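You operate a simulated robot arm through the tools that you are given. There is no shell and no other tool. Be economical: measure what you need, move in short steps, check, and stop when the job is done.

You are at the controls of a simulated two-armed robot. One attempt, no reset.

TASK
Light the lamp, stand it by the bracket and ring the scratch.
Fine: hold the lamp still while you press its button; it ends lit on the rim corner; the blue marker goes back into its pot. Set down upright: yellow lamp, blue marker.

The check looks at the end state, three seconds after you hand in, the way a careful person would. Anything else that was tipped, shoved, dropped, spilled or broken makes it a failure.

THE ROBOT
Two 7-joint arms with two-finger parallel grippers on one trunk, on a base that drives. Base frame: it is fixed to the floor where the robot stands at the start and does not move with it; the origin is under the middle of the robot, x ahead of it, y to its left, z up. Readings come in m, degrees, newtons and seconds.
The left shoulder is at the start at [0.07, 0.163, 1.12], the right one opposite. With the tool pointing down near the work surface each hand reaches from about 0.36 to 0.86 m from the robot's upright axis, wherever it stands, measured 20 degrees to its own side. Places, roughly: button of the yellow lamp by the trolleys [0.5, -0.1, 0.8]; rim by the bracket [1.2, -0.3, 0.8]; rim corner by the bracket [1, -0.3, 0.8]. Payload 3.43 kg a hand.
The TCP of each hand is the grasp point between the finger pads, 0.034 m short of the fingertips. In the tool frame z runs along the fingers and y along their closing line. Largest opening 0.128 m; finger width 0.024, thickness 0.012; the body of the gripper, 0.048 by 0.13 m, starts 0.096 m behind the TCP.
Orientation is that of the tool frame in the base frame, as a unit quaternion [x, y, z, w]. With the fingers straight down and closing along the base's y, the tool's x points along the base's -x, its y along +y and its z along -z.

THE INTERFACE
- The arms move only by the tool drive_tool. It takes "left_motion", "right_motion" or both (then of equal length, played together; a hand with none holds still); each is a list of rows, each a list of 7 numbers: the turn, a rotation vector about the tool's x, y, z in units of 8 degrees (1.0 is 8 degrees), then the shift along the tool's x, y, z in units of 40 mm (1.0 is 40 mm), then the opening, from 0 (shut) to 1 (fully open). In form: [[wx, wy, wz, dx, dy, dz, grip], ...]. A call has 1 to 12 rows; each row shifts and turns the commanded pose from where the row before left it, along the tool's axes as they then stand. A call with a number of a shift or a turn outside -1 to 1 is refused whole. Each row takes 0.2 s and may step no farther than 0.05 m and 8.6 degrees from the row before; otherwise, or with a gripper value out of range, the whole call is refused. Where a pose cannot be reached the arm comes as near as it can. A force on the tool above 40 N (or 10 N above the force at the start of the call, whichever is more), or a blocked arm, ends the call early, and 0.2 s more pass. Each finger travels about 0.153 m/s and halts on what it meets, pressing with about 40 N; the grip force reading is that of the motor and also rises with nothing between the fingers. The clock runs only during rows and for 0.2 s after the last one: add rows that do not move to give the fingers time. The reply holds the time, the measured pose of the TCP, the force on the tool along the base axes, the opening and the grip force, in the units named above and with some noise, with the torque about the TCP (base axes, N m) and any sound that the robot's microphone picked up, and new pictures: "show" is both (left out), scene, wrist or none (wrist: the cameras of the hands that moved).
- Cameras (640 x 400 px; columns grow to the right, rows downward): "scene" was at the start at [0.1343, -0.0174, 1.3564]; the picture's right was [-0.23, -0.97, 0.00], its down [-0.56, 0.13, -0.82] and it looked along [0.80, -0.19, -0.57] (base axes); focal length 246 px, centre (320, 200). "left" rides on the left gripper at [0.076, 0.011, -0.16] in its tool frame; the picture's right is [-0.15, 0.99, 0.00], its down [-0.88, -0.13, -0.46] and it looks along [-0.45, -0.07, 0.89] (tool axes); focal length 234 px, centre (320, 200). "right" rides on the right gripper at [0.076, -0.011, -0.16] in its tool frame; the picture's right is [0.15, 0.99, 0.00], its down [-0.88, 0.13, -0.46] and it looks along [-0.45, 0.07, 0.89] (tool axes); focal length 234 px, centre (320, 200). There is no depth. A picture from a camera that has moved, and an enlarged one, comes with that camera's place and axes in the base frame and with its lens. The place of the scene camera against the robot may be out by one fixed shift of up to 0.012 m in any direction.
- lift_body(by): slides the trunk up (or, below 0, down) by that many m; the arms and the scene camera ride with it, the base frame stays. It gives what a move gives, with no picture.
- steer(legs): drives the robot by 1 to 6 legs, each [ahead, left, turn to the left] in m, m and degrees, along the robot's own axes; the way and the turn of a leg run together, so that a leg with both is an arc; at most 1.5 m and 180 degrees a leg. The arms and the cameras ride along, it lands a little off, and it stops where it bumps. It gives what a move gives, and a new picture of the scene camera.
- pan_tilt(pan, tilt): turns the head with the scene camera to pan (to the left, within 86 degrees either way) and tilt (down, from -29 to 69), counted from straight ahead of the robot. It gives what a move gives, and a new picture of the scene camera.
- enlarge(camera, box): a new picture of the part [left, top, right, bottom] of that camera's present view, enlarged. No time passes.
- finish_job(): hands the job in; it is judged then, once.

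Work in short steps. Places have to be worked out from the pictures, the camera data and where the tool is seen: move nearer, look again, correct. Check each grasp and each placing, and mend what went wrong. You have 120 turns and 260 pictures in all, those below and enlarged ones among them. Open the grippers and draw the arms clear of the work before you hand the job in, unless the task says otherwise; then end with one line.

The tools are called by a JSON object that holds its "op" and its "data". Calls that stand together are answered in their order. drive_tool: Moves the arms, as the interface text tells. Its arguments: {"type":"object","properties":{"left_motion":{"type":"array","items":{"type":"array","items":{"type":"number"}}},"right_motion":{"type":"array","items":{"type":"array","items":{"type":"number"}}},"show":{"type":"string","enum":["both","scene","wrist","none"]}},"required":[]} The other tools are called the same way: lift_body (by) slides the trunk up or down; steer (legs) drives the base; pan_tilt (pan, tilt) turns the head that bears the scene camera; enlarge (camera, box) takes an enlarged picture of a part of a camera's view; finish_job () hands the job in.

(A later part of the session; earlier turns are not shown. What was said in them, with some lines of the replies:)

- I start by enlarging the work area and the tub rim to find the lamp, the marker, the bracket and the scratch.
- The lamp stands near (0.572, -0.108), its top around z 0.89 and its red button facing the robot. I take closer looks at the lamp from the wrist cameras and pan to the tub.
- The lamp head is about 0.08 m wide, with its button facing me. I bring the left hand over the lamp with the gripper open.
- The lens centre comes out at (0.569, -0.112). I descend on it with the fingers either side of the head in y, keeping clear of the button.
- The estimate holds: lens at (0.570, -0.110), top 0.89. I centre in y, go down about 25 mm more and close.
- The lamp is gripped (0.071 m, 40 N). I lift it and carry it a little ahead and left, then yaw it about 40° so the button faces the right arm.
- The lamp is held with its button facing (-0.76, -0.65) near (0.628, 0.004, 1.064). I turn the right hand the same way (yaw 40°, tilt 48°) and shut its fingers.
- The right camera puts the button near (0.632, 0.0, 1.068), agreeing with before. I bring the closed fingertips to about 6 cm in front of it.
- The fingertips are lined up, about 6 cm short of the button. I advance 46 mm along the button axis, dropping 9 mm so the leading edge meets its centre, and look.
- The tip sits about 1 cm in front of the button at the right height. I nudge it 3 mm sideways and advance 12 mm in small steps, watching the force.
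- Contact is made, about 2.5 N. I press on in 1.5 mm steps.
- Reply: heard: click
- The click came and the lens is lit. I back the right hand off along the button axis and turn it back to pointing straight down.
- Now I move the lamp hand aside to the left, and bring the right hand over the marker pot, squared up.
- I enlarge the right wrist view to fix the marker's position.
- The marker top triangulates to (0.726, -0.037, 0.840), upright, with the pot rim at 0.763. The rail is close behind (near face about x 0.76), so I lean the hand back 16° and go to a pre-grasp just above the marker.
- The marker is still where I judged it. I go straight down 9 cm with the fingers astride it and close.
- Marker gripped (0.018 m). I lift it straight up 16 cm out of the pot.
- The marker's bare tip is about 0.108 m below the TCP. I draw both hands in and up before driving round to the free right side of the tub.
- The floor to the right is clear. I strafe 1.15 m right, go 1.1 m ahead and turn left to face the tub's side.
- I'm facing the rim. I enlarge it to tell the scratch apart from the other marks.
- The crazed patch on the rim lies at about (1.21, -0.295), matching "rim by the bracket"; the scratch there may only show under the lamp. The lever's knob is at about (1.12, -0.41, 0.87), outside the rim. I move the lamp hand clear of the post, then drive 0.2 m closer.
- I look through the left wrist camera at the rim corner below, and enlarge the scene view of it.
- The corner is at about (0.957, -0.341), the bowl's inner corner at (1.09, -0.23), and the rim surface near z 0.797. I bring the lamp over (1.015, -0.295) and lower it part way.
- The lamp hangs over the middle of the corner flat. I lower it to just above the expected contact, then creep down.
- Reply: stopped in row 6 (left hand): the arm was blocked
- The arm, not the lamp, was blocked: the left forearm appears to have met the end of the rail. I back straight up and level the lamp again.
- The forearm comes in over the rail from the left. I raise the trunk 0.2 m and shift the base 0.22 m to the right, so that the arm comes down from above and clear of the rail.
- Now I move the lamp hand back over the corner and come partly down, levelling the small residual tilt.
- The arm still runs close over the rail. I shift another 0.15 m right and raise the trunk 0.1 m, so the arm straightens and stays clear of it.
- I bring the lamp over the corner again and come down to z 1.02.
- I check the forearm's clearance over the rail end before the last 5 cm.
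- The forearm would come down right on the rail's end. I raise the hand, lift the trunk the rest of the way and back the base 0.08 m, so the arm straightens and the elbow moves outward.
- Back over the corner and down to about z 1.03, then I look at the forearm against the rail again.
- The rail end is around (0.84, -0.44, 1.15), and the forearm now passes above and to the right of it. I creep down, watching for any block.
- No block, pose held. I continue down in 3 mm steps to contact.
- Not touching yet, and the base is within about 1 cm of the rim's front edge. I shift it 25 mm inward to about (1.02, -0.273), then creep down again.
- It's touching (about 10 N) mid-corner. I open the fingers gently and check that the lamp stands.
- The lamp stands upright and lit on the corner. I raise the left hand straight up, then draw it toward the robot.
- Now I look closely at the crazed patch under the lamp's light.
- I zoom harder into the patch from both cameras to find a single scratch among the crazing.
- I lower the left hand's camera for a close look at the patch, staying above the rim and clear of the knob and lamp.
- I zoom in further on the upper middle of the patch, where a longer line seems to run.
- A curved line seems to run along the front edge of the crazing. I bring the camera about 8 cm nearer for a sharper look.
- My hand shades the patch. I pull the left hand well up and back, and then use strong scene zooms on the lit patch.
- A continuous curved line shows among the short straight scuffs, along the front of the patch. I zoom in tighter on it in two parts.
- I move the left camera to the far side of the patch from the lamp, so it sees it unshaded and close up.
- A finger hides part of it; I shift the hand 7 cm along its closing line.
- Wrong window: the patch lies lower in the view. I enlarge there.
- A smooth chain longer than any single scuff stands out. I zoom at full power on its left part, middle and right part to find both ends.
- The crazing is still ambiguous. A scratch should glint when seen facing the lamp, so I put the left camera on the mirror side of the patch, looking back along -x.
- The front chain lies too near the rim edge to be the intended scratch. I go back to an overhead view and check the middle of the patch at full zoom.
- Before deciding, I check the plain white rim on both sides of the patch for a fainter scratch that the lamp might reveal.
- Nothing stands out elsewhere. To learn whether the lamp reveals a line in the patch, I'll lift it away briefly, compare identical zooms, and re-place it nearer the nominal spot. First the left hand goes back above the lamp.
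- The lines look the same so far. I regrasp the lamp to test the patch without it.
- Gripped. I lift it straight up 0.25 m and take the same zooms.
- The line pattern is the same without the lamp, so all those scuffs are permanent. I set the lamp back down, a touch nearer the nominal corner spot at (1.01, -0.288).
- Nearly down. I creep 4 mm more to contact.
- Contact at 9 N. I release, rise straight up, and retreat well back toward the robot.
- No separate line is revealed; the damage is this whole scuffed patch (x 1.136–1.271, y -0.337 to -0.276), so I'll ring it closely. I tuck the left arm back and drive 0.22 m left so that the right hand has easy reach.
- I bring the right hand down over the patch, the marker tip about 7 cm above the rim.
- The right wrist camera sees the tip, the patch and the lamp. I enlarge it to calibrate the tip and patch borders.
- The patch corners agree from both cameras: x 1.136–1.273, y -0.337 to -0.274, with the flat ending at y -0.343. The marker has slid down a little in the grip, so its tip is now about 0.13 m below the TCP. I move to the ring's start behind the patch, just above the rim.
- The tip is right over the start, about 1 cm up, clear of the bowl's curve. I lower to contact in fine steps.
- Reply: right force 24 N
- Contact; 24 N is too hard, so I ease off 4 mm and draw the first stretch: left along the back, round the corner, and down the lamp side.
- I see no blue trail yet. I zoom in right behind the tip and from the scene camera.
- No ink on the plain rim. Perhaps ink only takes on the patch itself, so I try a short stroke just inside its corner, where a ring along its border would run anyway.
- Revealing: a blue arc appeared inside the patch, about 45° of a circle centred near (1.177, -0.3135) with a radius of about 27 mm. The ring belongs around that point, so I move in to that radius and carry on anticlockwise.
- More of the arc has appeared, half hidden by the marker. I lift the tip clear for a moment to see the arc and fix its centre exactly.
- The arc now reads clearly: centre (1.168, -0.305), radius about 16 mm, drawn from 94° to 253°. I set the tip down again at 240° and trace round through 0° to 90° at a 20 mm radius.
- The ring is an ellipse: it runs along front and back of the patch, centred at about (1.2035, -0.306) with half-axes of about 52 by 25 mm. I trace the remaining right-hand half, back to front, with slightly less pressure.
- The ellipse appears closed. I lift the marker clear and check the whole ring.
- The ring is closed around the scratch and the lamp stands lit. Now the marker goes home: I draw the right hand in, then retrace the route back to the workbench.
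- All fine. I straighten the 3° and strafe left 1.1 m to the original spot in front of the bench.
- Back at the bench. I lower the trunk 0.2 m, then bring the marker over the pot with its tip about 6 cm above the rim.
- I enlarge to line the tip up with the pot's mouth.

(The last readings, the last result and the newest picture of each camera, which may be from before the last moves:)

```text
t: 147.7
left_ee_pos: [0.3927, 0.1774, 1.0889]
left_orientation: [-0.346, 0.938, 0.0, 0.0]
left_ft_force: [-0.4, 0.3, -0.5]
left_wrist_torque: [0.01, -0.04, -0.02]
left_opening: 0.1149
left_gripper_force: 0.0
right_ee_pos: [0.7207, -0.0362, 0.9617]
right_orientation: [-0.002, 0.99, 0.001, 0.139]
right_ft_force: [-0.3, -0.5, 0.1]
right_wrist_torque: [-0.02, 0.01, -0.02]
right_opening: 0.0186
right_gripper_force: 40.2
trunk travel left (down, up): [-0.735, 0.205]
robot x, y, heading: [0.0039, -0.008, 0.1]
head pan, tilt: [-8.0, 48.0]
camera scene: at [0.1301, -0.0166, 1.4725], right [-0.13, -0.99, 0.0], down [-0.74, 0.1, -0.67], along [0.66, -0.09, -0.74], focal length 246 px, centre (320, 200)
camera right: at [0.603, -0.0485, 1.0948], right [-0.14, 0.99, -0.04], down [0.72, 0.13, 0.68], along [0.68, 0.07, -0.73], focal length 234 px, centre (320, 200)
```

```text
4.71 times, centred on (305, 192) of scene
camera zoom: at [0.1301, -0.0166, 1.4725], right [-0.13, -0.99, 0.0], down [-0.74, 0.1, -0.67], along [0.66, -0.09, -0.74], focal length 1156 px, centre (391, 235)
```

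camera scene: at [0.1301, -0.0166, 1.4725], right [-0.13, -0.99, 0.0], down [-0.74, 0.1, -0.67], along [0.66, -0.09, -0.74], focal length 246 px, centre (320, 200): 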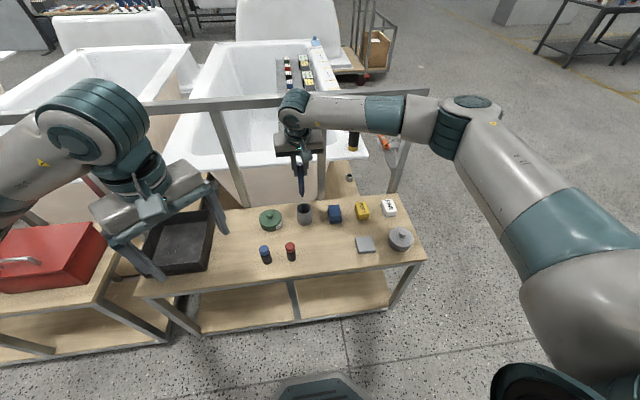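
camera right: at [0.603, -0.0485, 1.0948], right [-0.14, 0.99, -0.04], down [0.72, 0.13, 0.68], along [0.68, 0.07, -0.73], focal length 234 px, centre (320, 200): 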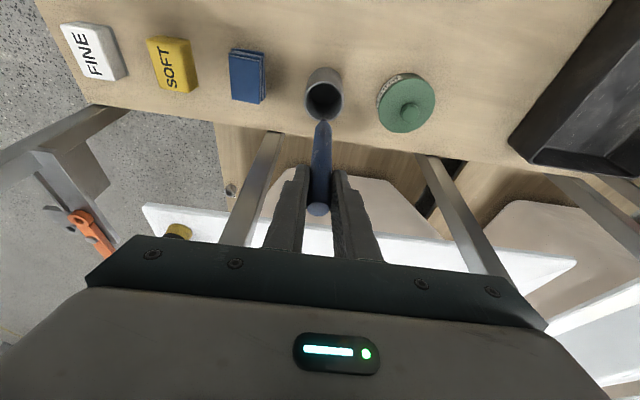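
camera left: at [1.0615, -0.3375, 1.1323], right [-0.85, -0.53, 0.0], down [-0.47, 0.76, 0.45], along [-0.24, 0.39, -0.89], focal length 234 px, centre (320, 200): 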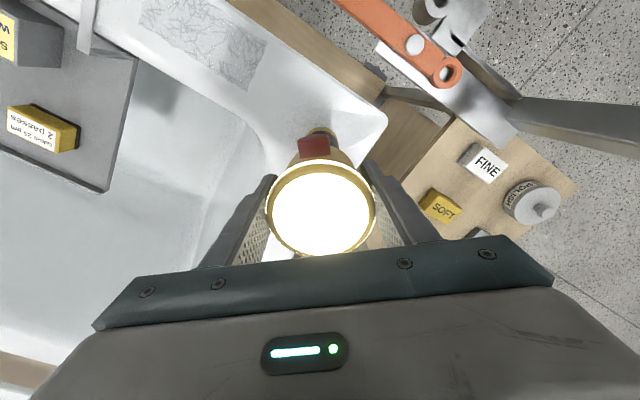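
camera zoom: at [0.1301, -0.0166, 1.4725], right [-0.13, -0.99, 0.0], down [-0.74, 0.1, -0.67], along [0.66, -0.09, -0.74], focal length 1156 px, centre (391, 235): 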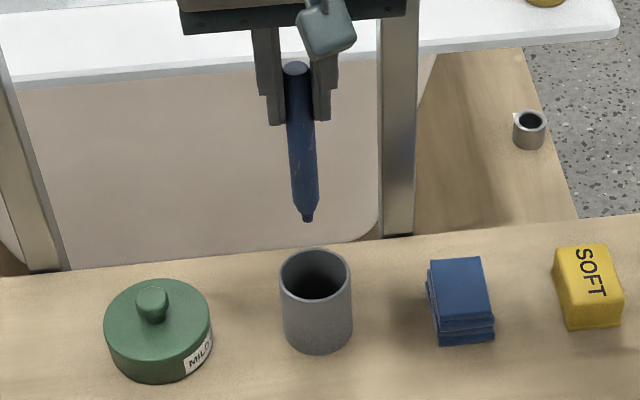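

Tip and pot mouth line up within 2–3 mm. I lower the marker straight in, stopping a little above the expected bottom.

{"op": "drive_tool", "data": {"right_motion": [[0, 0, 0, 0.207, -0.05, 0.721, 0.05], [0, 0, 0, 0.207, 0, 0.721, 0.05], [0, 0, 0, 0.207, 0, 0.721, 0.05], [0, 0, 0, 0.138, 0, 0.48, 0.05], [0, 0, 0, 0, 0, 0, 0.05]]}}

{"op": "enlarge", "data": {"camera": "scene", "box": [275, 150, 335, 235]}}

```text
t: 148.9
left_ee_pos: [0.3952, 0.1791, 1.0889]
left_orientation: [-0.345, 0.938, -0.001, 0.0]
left_ft_force: [0.4, -0.4, -0.5]
left_wrist_torque: [-0.01, 0.02, -0.01]
left_opening: 0.1153
left_gripper_force: 0.0
right_ee_pos: [0.7195, -0.0393, 0.8529]
right_orientation: [-0.002, 0.99, 0.0, 0.14]
right_ft_force: [-0.6, 0.3, -0.1]
right_wrist_torque: [0.02, 0.01, 0.03]
right_opening: 0.0186
right_gripper_force: 40.1
trunk travel left (down, up): [-0.735, 0.205]
robot x, y, heading: [0.0042, -0.0061, 0.3]
head pan, tilt: [-8.0, 48.0]
camera scene: at [0.1304, -0.0159, 1.4725], right [-0.13, -0.99, 0.0], down [-0.74, 0.1, -0.67], along [0.66, -0.09, -0.74], focal length 246 px, centre (320, 200)
camera right: at [0.6025, -0.0487, 0.9864], right [-0.14, 0.99, -0.04], down [0.72, 0.13, 0.68], along [0.68, 0.07, -0.73], focal length 234 px, centre (320, 200)
```

scene: 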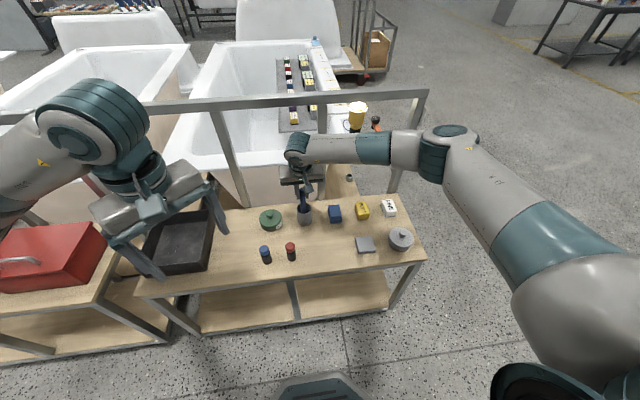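
right: 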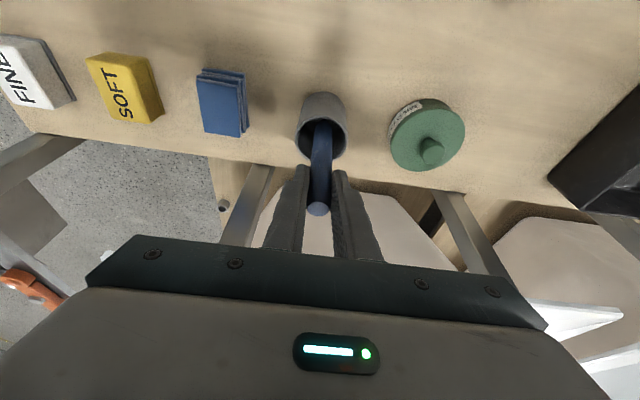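

```text
4.71 times, centred on (305, 192) of scene
camera zoom: at [0.1304, -0.0159, 1.4725], right [-0.13, -0.99, 0.0], down [-0.74, 0.1, -0.67], along [0.66, -0.09, -0.74], focal length 1156 px, centre (391, 235)
```

zoom: 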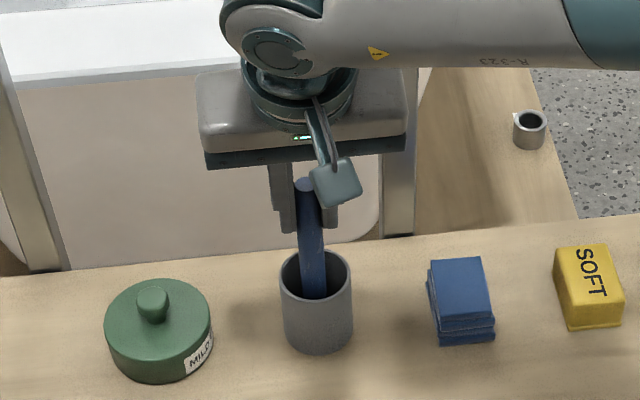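

The marker is inside the pot, touching nothing. I lower it in small steps to the bottom.

{"op": "drive_tool", "data": {"right_motion": [[0, 0, 0, 0.028, 0, 0.096, 0.05], [0, 0, 0, 0.021, 0, 0.072, 0.05], [0, 0, 0, 0.021, 0, 0.072, 0.05], [0, 0, 0, 0.014, 0, 0.048, 0.05], [0, 0, 0, 0, 0, 0, 0.05]], "show": "none"}}

```text
t: 150.1
left_ee_pos: [0.3939, 0.1781, 1.0895]
left_orientation: [-0.346, 0.938, 0.0, -0.001]
left_ft_force: [0.0, 0.6, 0.5]
left_wrist_torque: [0.02, 0.0, -0.04]
left_opening: 0.1148
left_gripper_force: 0.1
right_ee_pos: [0.7203, -0.0386, 0.8409]
right_orientation: [-0.002, 0.99, 0.001, 0.138]
right_ft_force: [-0.1, -0.2, -0.8]
right_wrist_torque: [0.03, -0.01, -0.01]
right_opening: 0.0183
right_gripper_force: 40.4
trunk travel left (down, up): [-0.735, 0.205]
robot x, y, heading: [0.0044, -0.0072, 0.1]
head pan, tilt: [-8.0, 48.0]
```

{"op": "drive_tool", "data": {"right_motion": [[0, 0, 0, 0.014, 0, 0.048, 0.05], [0, 0, 0, 0.014, 0, 0.048, 0.05], [0, 0, 0, 0.014, 0, 0.048, 0.05], [0, 0, 0, 0, 0, 0, 0.05]], "show": "none"}}

```text
t: 151.1
left_ee_pos: [0.3945, 0.1788, 1.0902]
left_orientation: [-0.345, 0.938, -0.001, -0.001]
left_ft_force: [0.3, 0.4, 0.5]
left_wrist_torque: [-0.03, -0.02, -0.02]
left_opening: 0.1152
left_gripper_force: 0.2
right_ee_pos: [0.7196, -0.0394, 0.8344]
right_orientation: [-0.002, 0.99, 0.0, 0.139]
right_ft_force: [-0.4, 0.3, -1.1]
right_wrist_torque: [-0.02, 0.01, -0.03]
right_opening: 0.0188
right_gripper_force: 40.2
trunk travel left (down, up): [-0.735, 0.205]
robot x, y, heading: [0.0035, -0.0108, 0.1]
head pan, tilt: [-8.0, 48.0]
```

Still no contact at TCP 0.834 (tip about 0.699). I go on a few millimetres.

{"op": "drive_tool", "data": {"right_motion": [[0, 0, 0, 0.014, 0, 0.048, 0.05], [0, 0, 0, 0.014, 0, 0.048, 0.05], [0, 0, 0, 0.014, 0, 0.048, 0.05], [0, 0, 0, 0, 0, 0, 0.05]], "show": "none"}}

{"op": "enlarge", "data": {"camera": "right", "box": [270, 80, 380, 230]}}

```text
t: 152.1
left_ee_pos: [0.3925, 0.1784, 1.0898]
left_orientation: [-0.345, 0.939, -0.001, -0.001]
left_ft_force: [0.8, 0.1, -0.5]
left_wrist_torque: [0.0, -0.01, -0.02]
left_opening: 0.1152
left_gripper_force: 0.1
right_ee_pos: [0.7182, -0.0381, 0.8283]
right_orientation: [-0.003, 0.99, 0.0, 0.139]
right_ft_force: [-0.6, 0.3, -1.1]
right_wrist_torque: [0.0, 0.02, -0.02]
right_opening: 0.0183
right_gripper_force: 40.2
trunk travel left (down, up): [-0.735, 0.205]
robot x, y, heading: [0.0029, -0.0083, 0.3]
head pan, tilt: [-8.0, 48.0]
```

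```text
2.67 times, centred on (325, 155) of right
camera zoom: at [0.6017, -0.0497, 0.9622], right [-0.15, 0.99, -0.04], down [0.72, 0.13, 0.68], along [0.68, 0.07, -0.73], focal length 624 px, centre (307, 320)
```

zoom: 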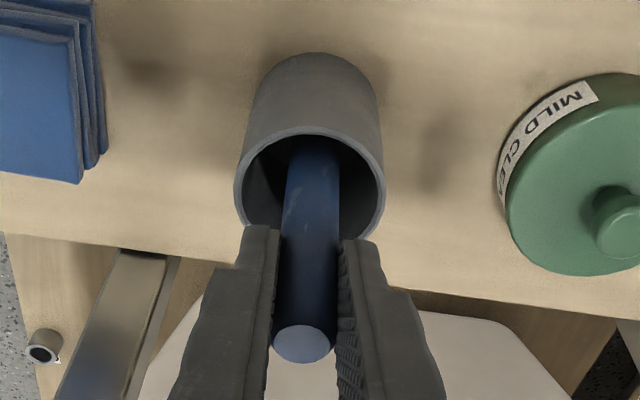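

The marker's top is at z 0.842, essentially its original height of 0.840, so it is on or within 2 mm of the bottom. One more millimetre, then I release gently and rise.

{"op": "drive_tool", "data": {"right_motion": [[0, 0, 0, 0.01, 0, 0.035, 0.05], [0, 0, 0, 0, 0, 0, 0.12], [0, 0, 0, 0, 0, 0, 0.17], [0, 0, 0, 0, 0, 0, 0.25], [0, 0, 0, 0, 0, 0, 0.4], [0, 0, 0, 0, 0, 0, 0.4]], "show": "wrist"}}

{"op": "enlarge", "data": {"camera": "scene", "box": [275, 150, 335, 235]}}

```text
t: 153.5
left_ee_pos: [0.3938, 0.1783, 1.0889]
left_orientation: [-0.345, 0.938, -0.001, 0.0]
left_ft_force: [0.7, -0.4, -0.4]
left_wrist_torque: [0.02, 0.03, 0.04]
left_opening: 0.1153
left_gripper_force: 0.0
right_ee_pos: [0.7191, -0.0385, 0.8281]
right_orientation: [-0.002, 0.99, 0.0, 0.14]
right_ft_force: [0.5, -1.3, -0.1]
right_wrist_torque: [-0.01, 0.03, -0.01]
right_opening: 0.0511
right_gripper_force: 0.0
trunk travel left (down, up): [-0.735, 0.205]
robot x, y, heading: [0.0029, -0.0095, 0.3]
head pan, tilt: [-8.0, 48.0]
camera right: at [0.6021, -0.0497, 0.9607], right [-0.15, 0.99, -0.04], down [0.72, 0.13, 0.68], along [0.68, 0.07, -0.73], focal length 234 px, centre (320, 200)
```

right: 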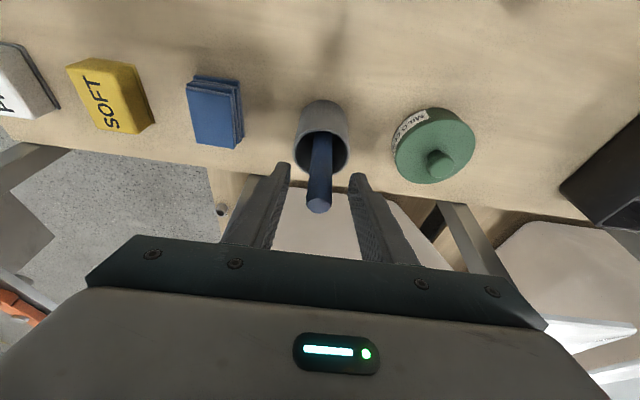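

```text
4.71 times, centred on (305, 192) of scene
camera zoom: at [0.1306, -0.016, 1.4725], right [-0.13, -0.99, 0.0], down [-0.74, 0.1, -0.67], along [0.66, -0.09, -0.74], focal length 1156 px, centre (391, 235)
```

zoom: 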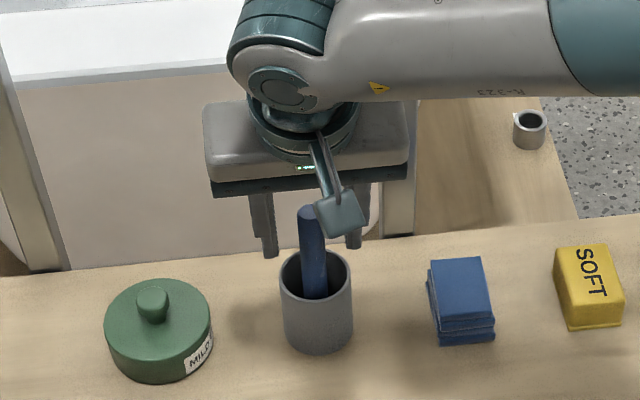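

The marker stands in its pot. I withdraw the right hand straight up, then back.

{"op": "drive_tool", "data": {"right_motion": [[0, 0, 0, -0.207, 0, -0.721, 0.42], [0, 0, 0, -0.207, 0, -0.721, 0.5], [0, 0, 0, -0.207, 0, -0.721, 0.5], [0, 0, 0, -0.207, 0, -0.721, 0.5], [0, 0, 0, -0.207, 0, -0.721, 0.5], [0, 0, 0, 0.8, -0.3, -0.3, 0.5], [0, 0, 0, 0.9, -0.3, -0.3, 0.5], [0, 0, 0, 0.9, -0.3, -0.3, 0.5], [0, 0, 0, 0.9, -0.3, -0.3, 0.5], [0, 0, 0, 0.9, -0.3, -0.3, 0.5], [0, 0, 0, 0, 0, 0, 0.5]], "show": "scene"}}

{"op": "pan_tilt", "data": {"pan": -14, "tilt": 34}}

```text
t: 155.9
left_ee_pos: [0.3936, 0.1792, 1.0896]
left_orientation: [-0.345, 0.939, -0.001, -0.002]
left_ft_force: [0.1, -0.7, 0.1]
left_wrist_torque: [0.02, -0.01, 0.0]
left_opening: 0.1153
left_gripper_force: 0.0
right_ee_pos: [0.5345, -0.0992, 0.9869]
right_orientation: [-0.002, 0.99, 0.0, 0.139]
right_ft_force: [-0.4, -0.3, 0.4]
right_wrist_torque: [0.0, 0.04, -0.02]
right_opening: 0.0642
right_gripper_force: 0.2
trunk travel left (down, up): [-0.735, 0.205]
robot x, y, heading: [0.0051, -0.0112, 0.0]
head pan, tilt: [-8.0, 48.0]
camera scene: at [0.1312, -0.0155, 1.4724], right [-0.13, -0.99, 0.0], down [-0.74, 0.1, -0.67], along [0.66, -0.09, -0.74], focal length 246 px, centre (320, 200)
```

scene: 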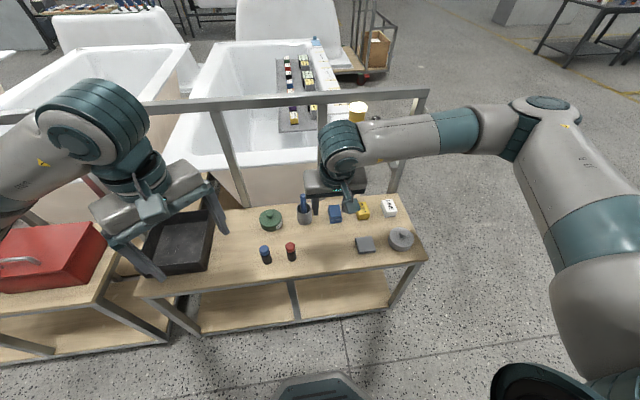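

```text
t: 156.7
left_ee_pos: [0.3935, 0.1794, 1.0899]
left_orientation: [-0.345, 0.938, 0.0, -0.001]
left_ft_force: [-0.3, -0.1, -0.3]
left_wrist_torque: [-0.01, 0.01, 0.0]
left_opening: 0.1152
left_gripper_force: 0.0
right_ee_pos: [0.5354, -0.1014, 0.9861]
right_orientation: [-0.002, 0.99, 0.0, 0.139]
right_ft_force: [0.5, -0.9, -0.6]
right_wrist_torque: [-0.03, 0.0, 0.01]
right_opening: 0.0637
right_gripper_force: 0.1
trunk travel left (down, up): [-0.735, 0.205]
robot x, y, heading: [0.0038, -0.0084, 0.5]
head pan, tilt: [-14.0, 34.0]
camera scene: at [0.1384, -0.0265, 1.493], right [-0.24, -0.97, 0.0], down [-0.54, 0.13, -0.83], along [0.8, -0.2, -0.56], focal length 246 px, centre (320, 200)
```

scene: 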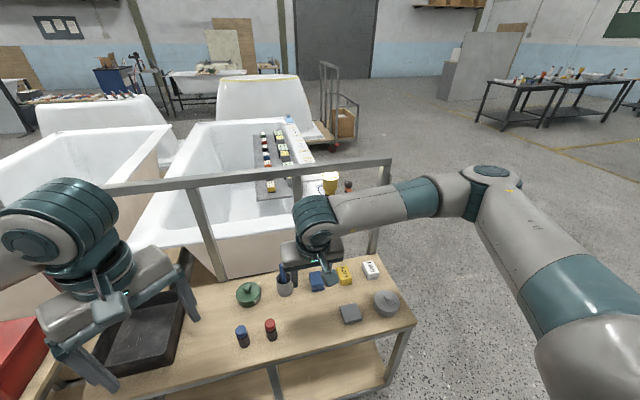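

I draw the right arm clear up and to the side and inspect the end state.

{"op": "drive_tool", "data": {"right_motion": [[0, 0, 0, 0.114, -0.694, -0.61, 0.5], [0, 0, 0, 0.114, -0.694, -0.61, 0.5], [0, 0, 0, 0.114, -0.694, -0.61, 0.5], [0, 0, 0, 0.114, -0.694, -0.61, 0.5], [0, 0, 0, 0.114, -0.694, -0.61, 0.5], [0, 0, 0, 0.114, -0.694, -0.61, 0.5], [0, 0, 0, 0.114, -0.694, -0.61, 0.5], [0, 0, 0, 0.114, -0.694, -0.61, 0.5], [0, 0, 0, 0.114, -0.694, -0.61, 0.5], [0, 0, 0, 0, 0, 0, 0.5]], "show": "scene"}}

{"op": "enlarge", "data": {"camera": "scene", "box": [220, 220, 420, 345]}}

{"op": "enlarge", "data": {"camera": "scene", "box": [270, 130, 390, 230]}}

```text
t: 158.9
left_ee_pos: [0.3941, 0.1792, 1.0894]
left_orientation: [-0.345, 0.939, -0.001, -0.002]
left_ft_force: [-0.5, -0.8, -0.9]
left_wrist_torque: [0.0, 0.01, 0.01]
left_opening: 0.1152
left_gripper_force: 0.0
right_ee_pos: [0.4344, -0.3508, 1.1858]
right_orientation: [-0.003, 0.99, 0.001, 0.138]
right_ft_force: [1.3, -0.9, -0.2]
right_wrist_torque: [-0.02, 0.01, -0.03]
right_opening: 0.064
right_gripper_force: 0.0
trunk travel left (down, up): [-0.735, 0.205]
robot x, y, heading: [0.0034, -0.0064, 0.3]
head pan, tilt: [-14.0, 34.0]
camera scene: at [0.1393, -0.0259, 1.4929], right [-0.24, -0.97, 0.0], down [-0.54, 0.13, -0.83], along [0.8, -0.2, -0.56], focal length 246 px, centre (320, 200)
```

scene: 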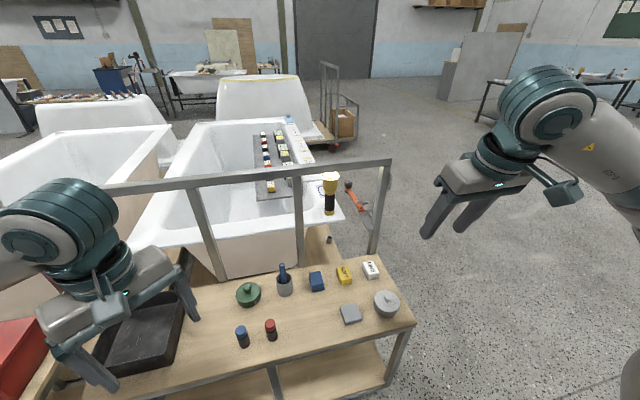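

```text
3.20 times, centred on (320, 282) of scene
camera zoom: at [0.1393, -0.0259, 1.4929], right [-0.24, -0.97, 0.0], down [-0.54, 0.13, -0.83], along [0.8, -0.2, -0.56], focal length 786 px, centre (320, -64)
```

zoom: 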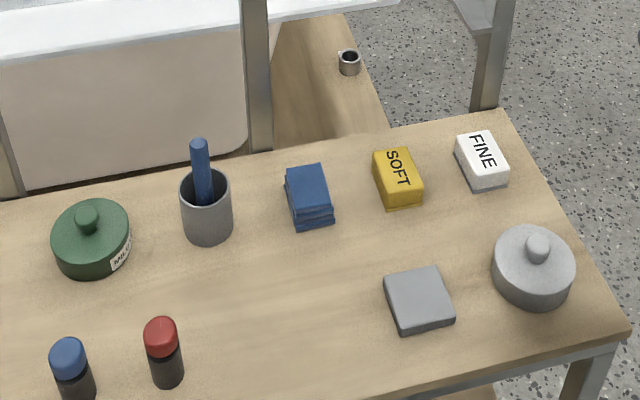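

```text
4.00 times, centred on (330, 180) of scene
camera zoom: at [0.1393, -0.0259, 1.4929], right [-0.24, -0.97, 0.0], down [-0.54, 0.13, -0.83], along [0.8, -0.2, -0.56], focal length 983 px, centre (280, 280)
```

zoom: 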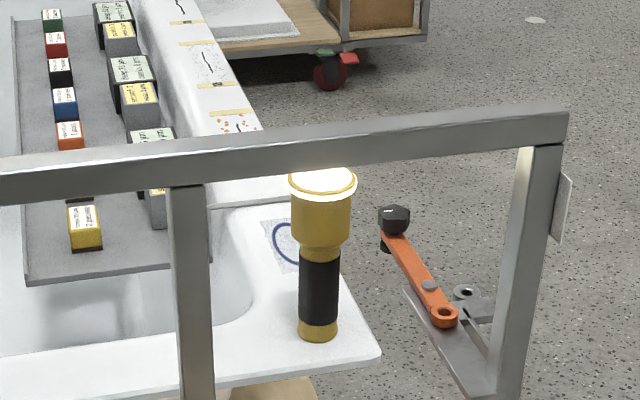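

The lamp is lit and upright on the rim corner, the blue ring is drawn, the marker stands in its pot and everything else on the bench is where it was. Both grippers are open and clear, so I hand in.

{"op": "finish_job", "data": {}}

```text
The job is handed in.
```

I handed the job in: the yellow lamp is lit and stands upright on the rim corner by the bracket. A closed blue ring is drawn around the scratched patch, and the blue marker is back upright in its pot. I could not pick out one distinct scratch on that patch, even with the lamp lit, so I ringed the middle of it, where the blue line took.
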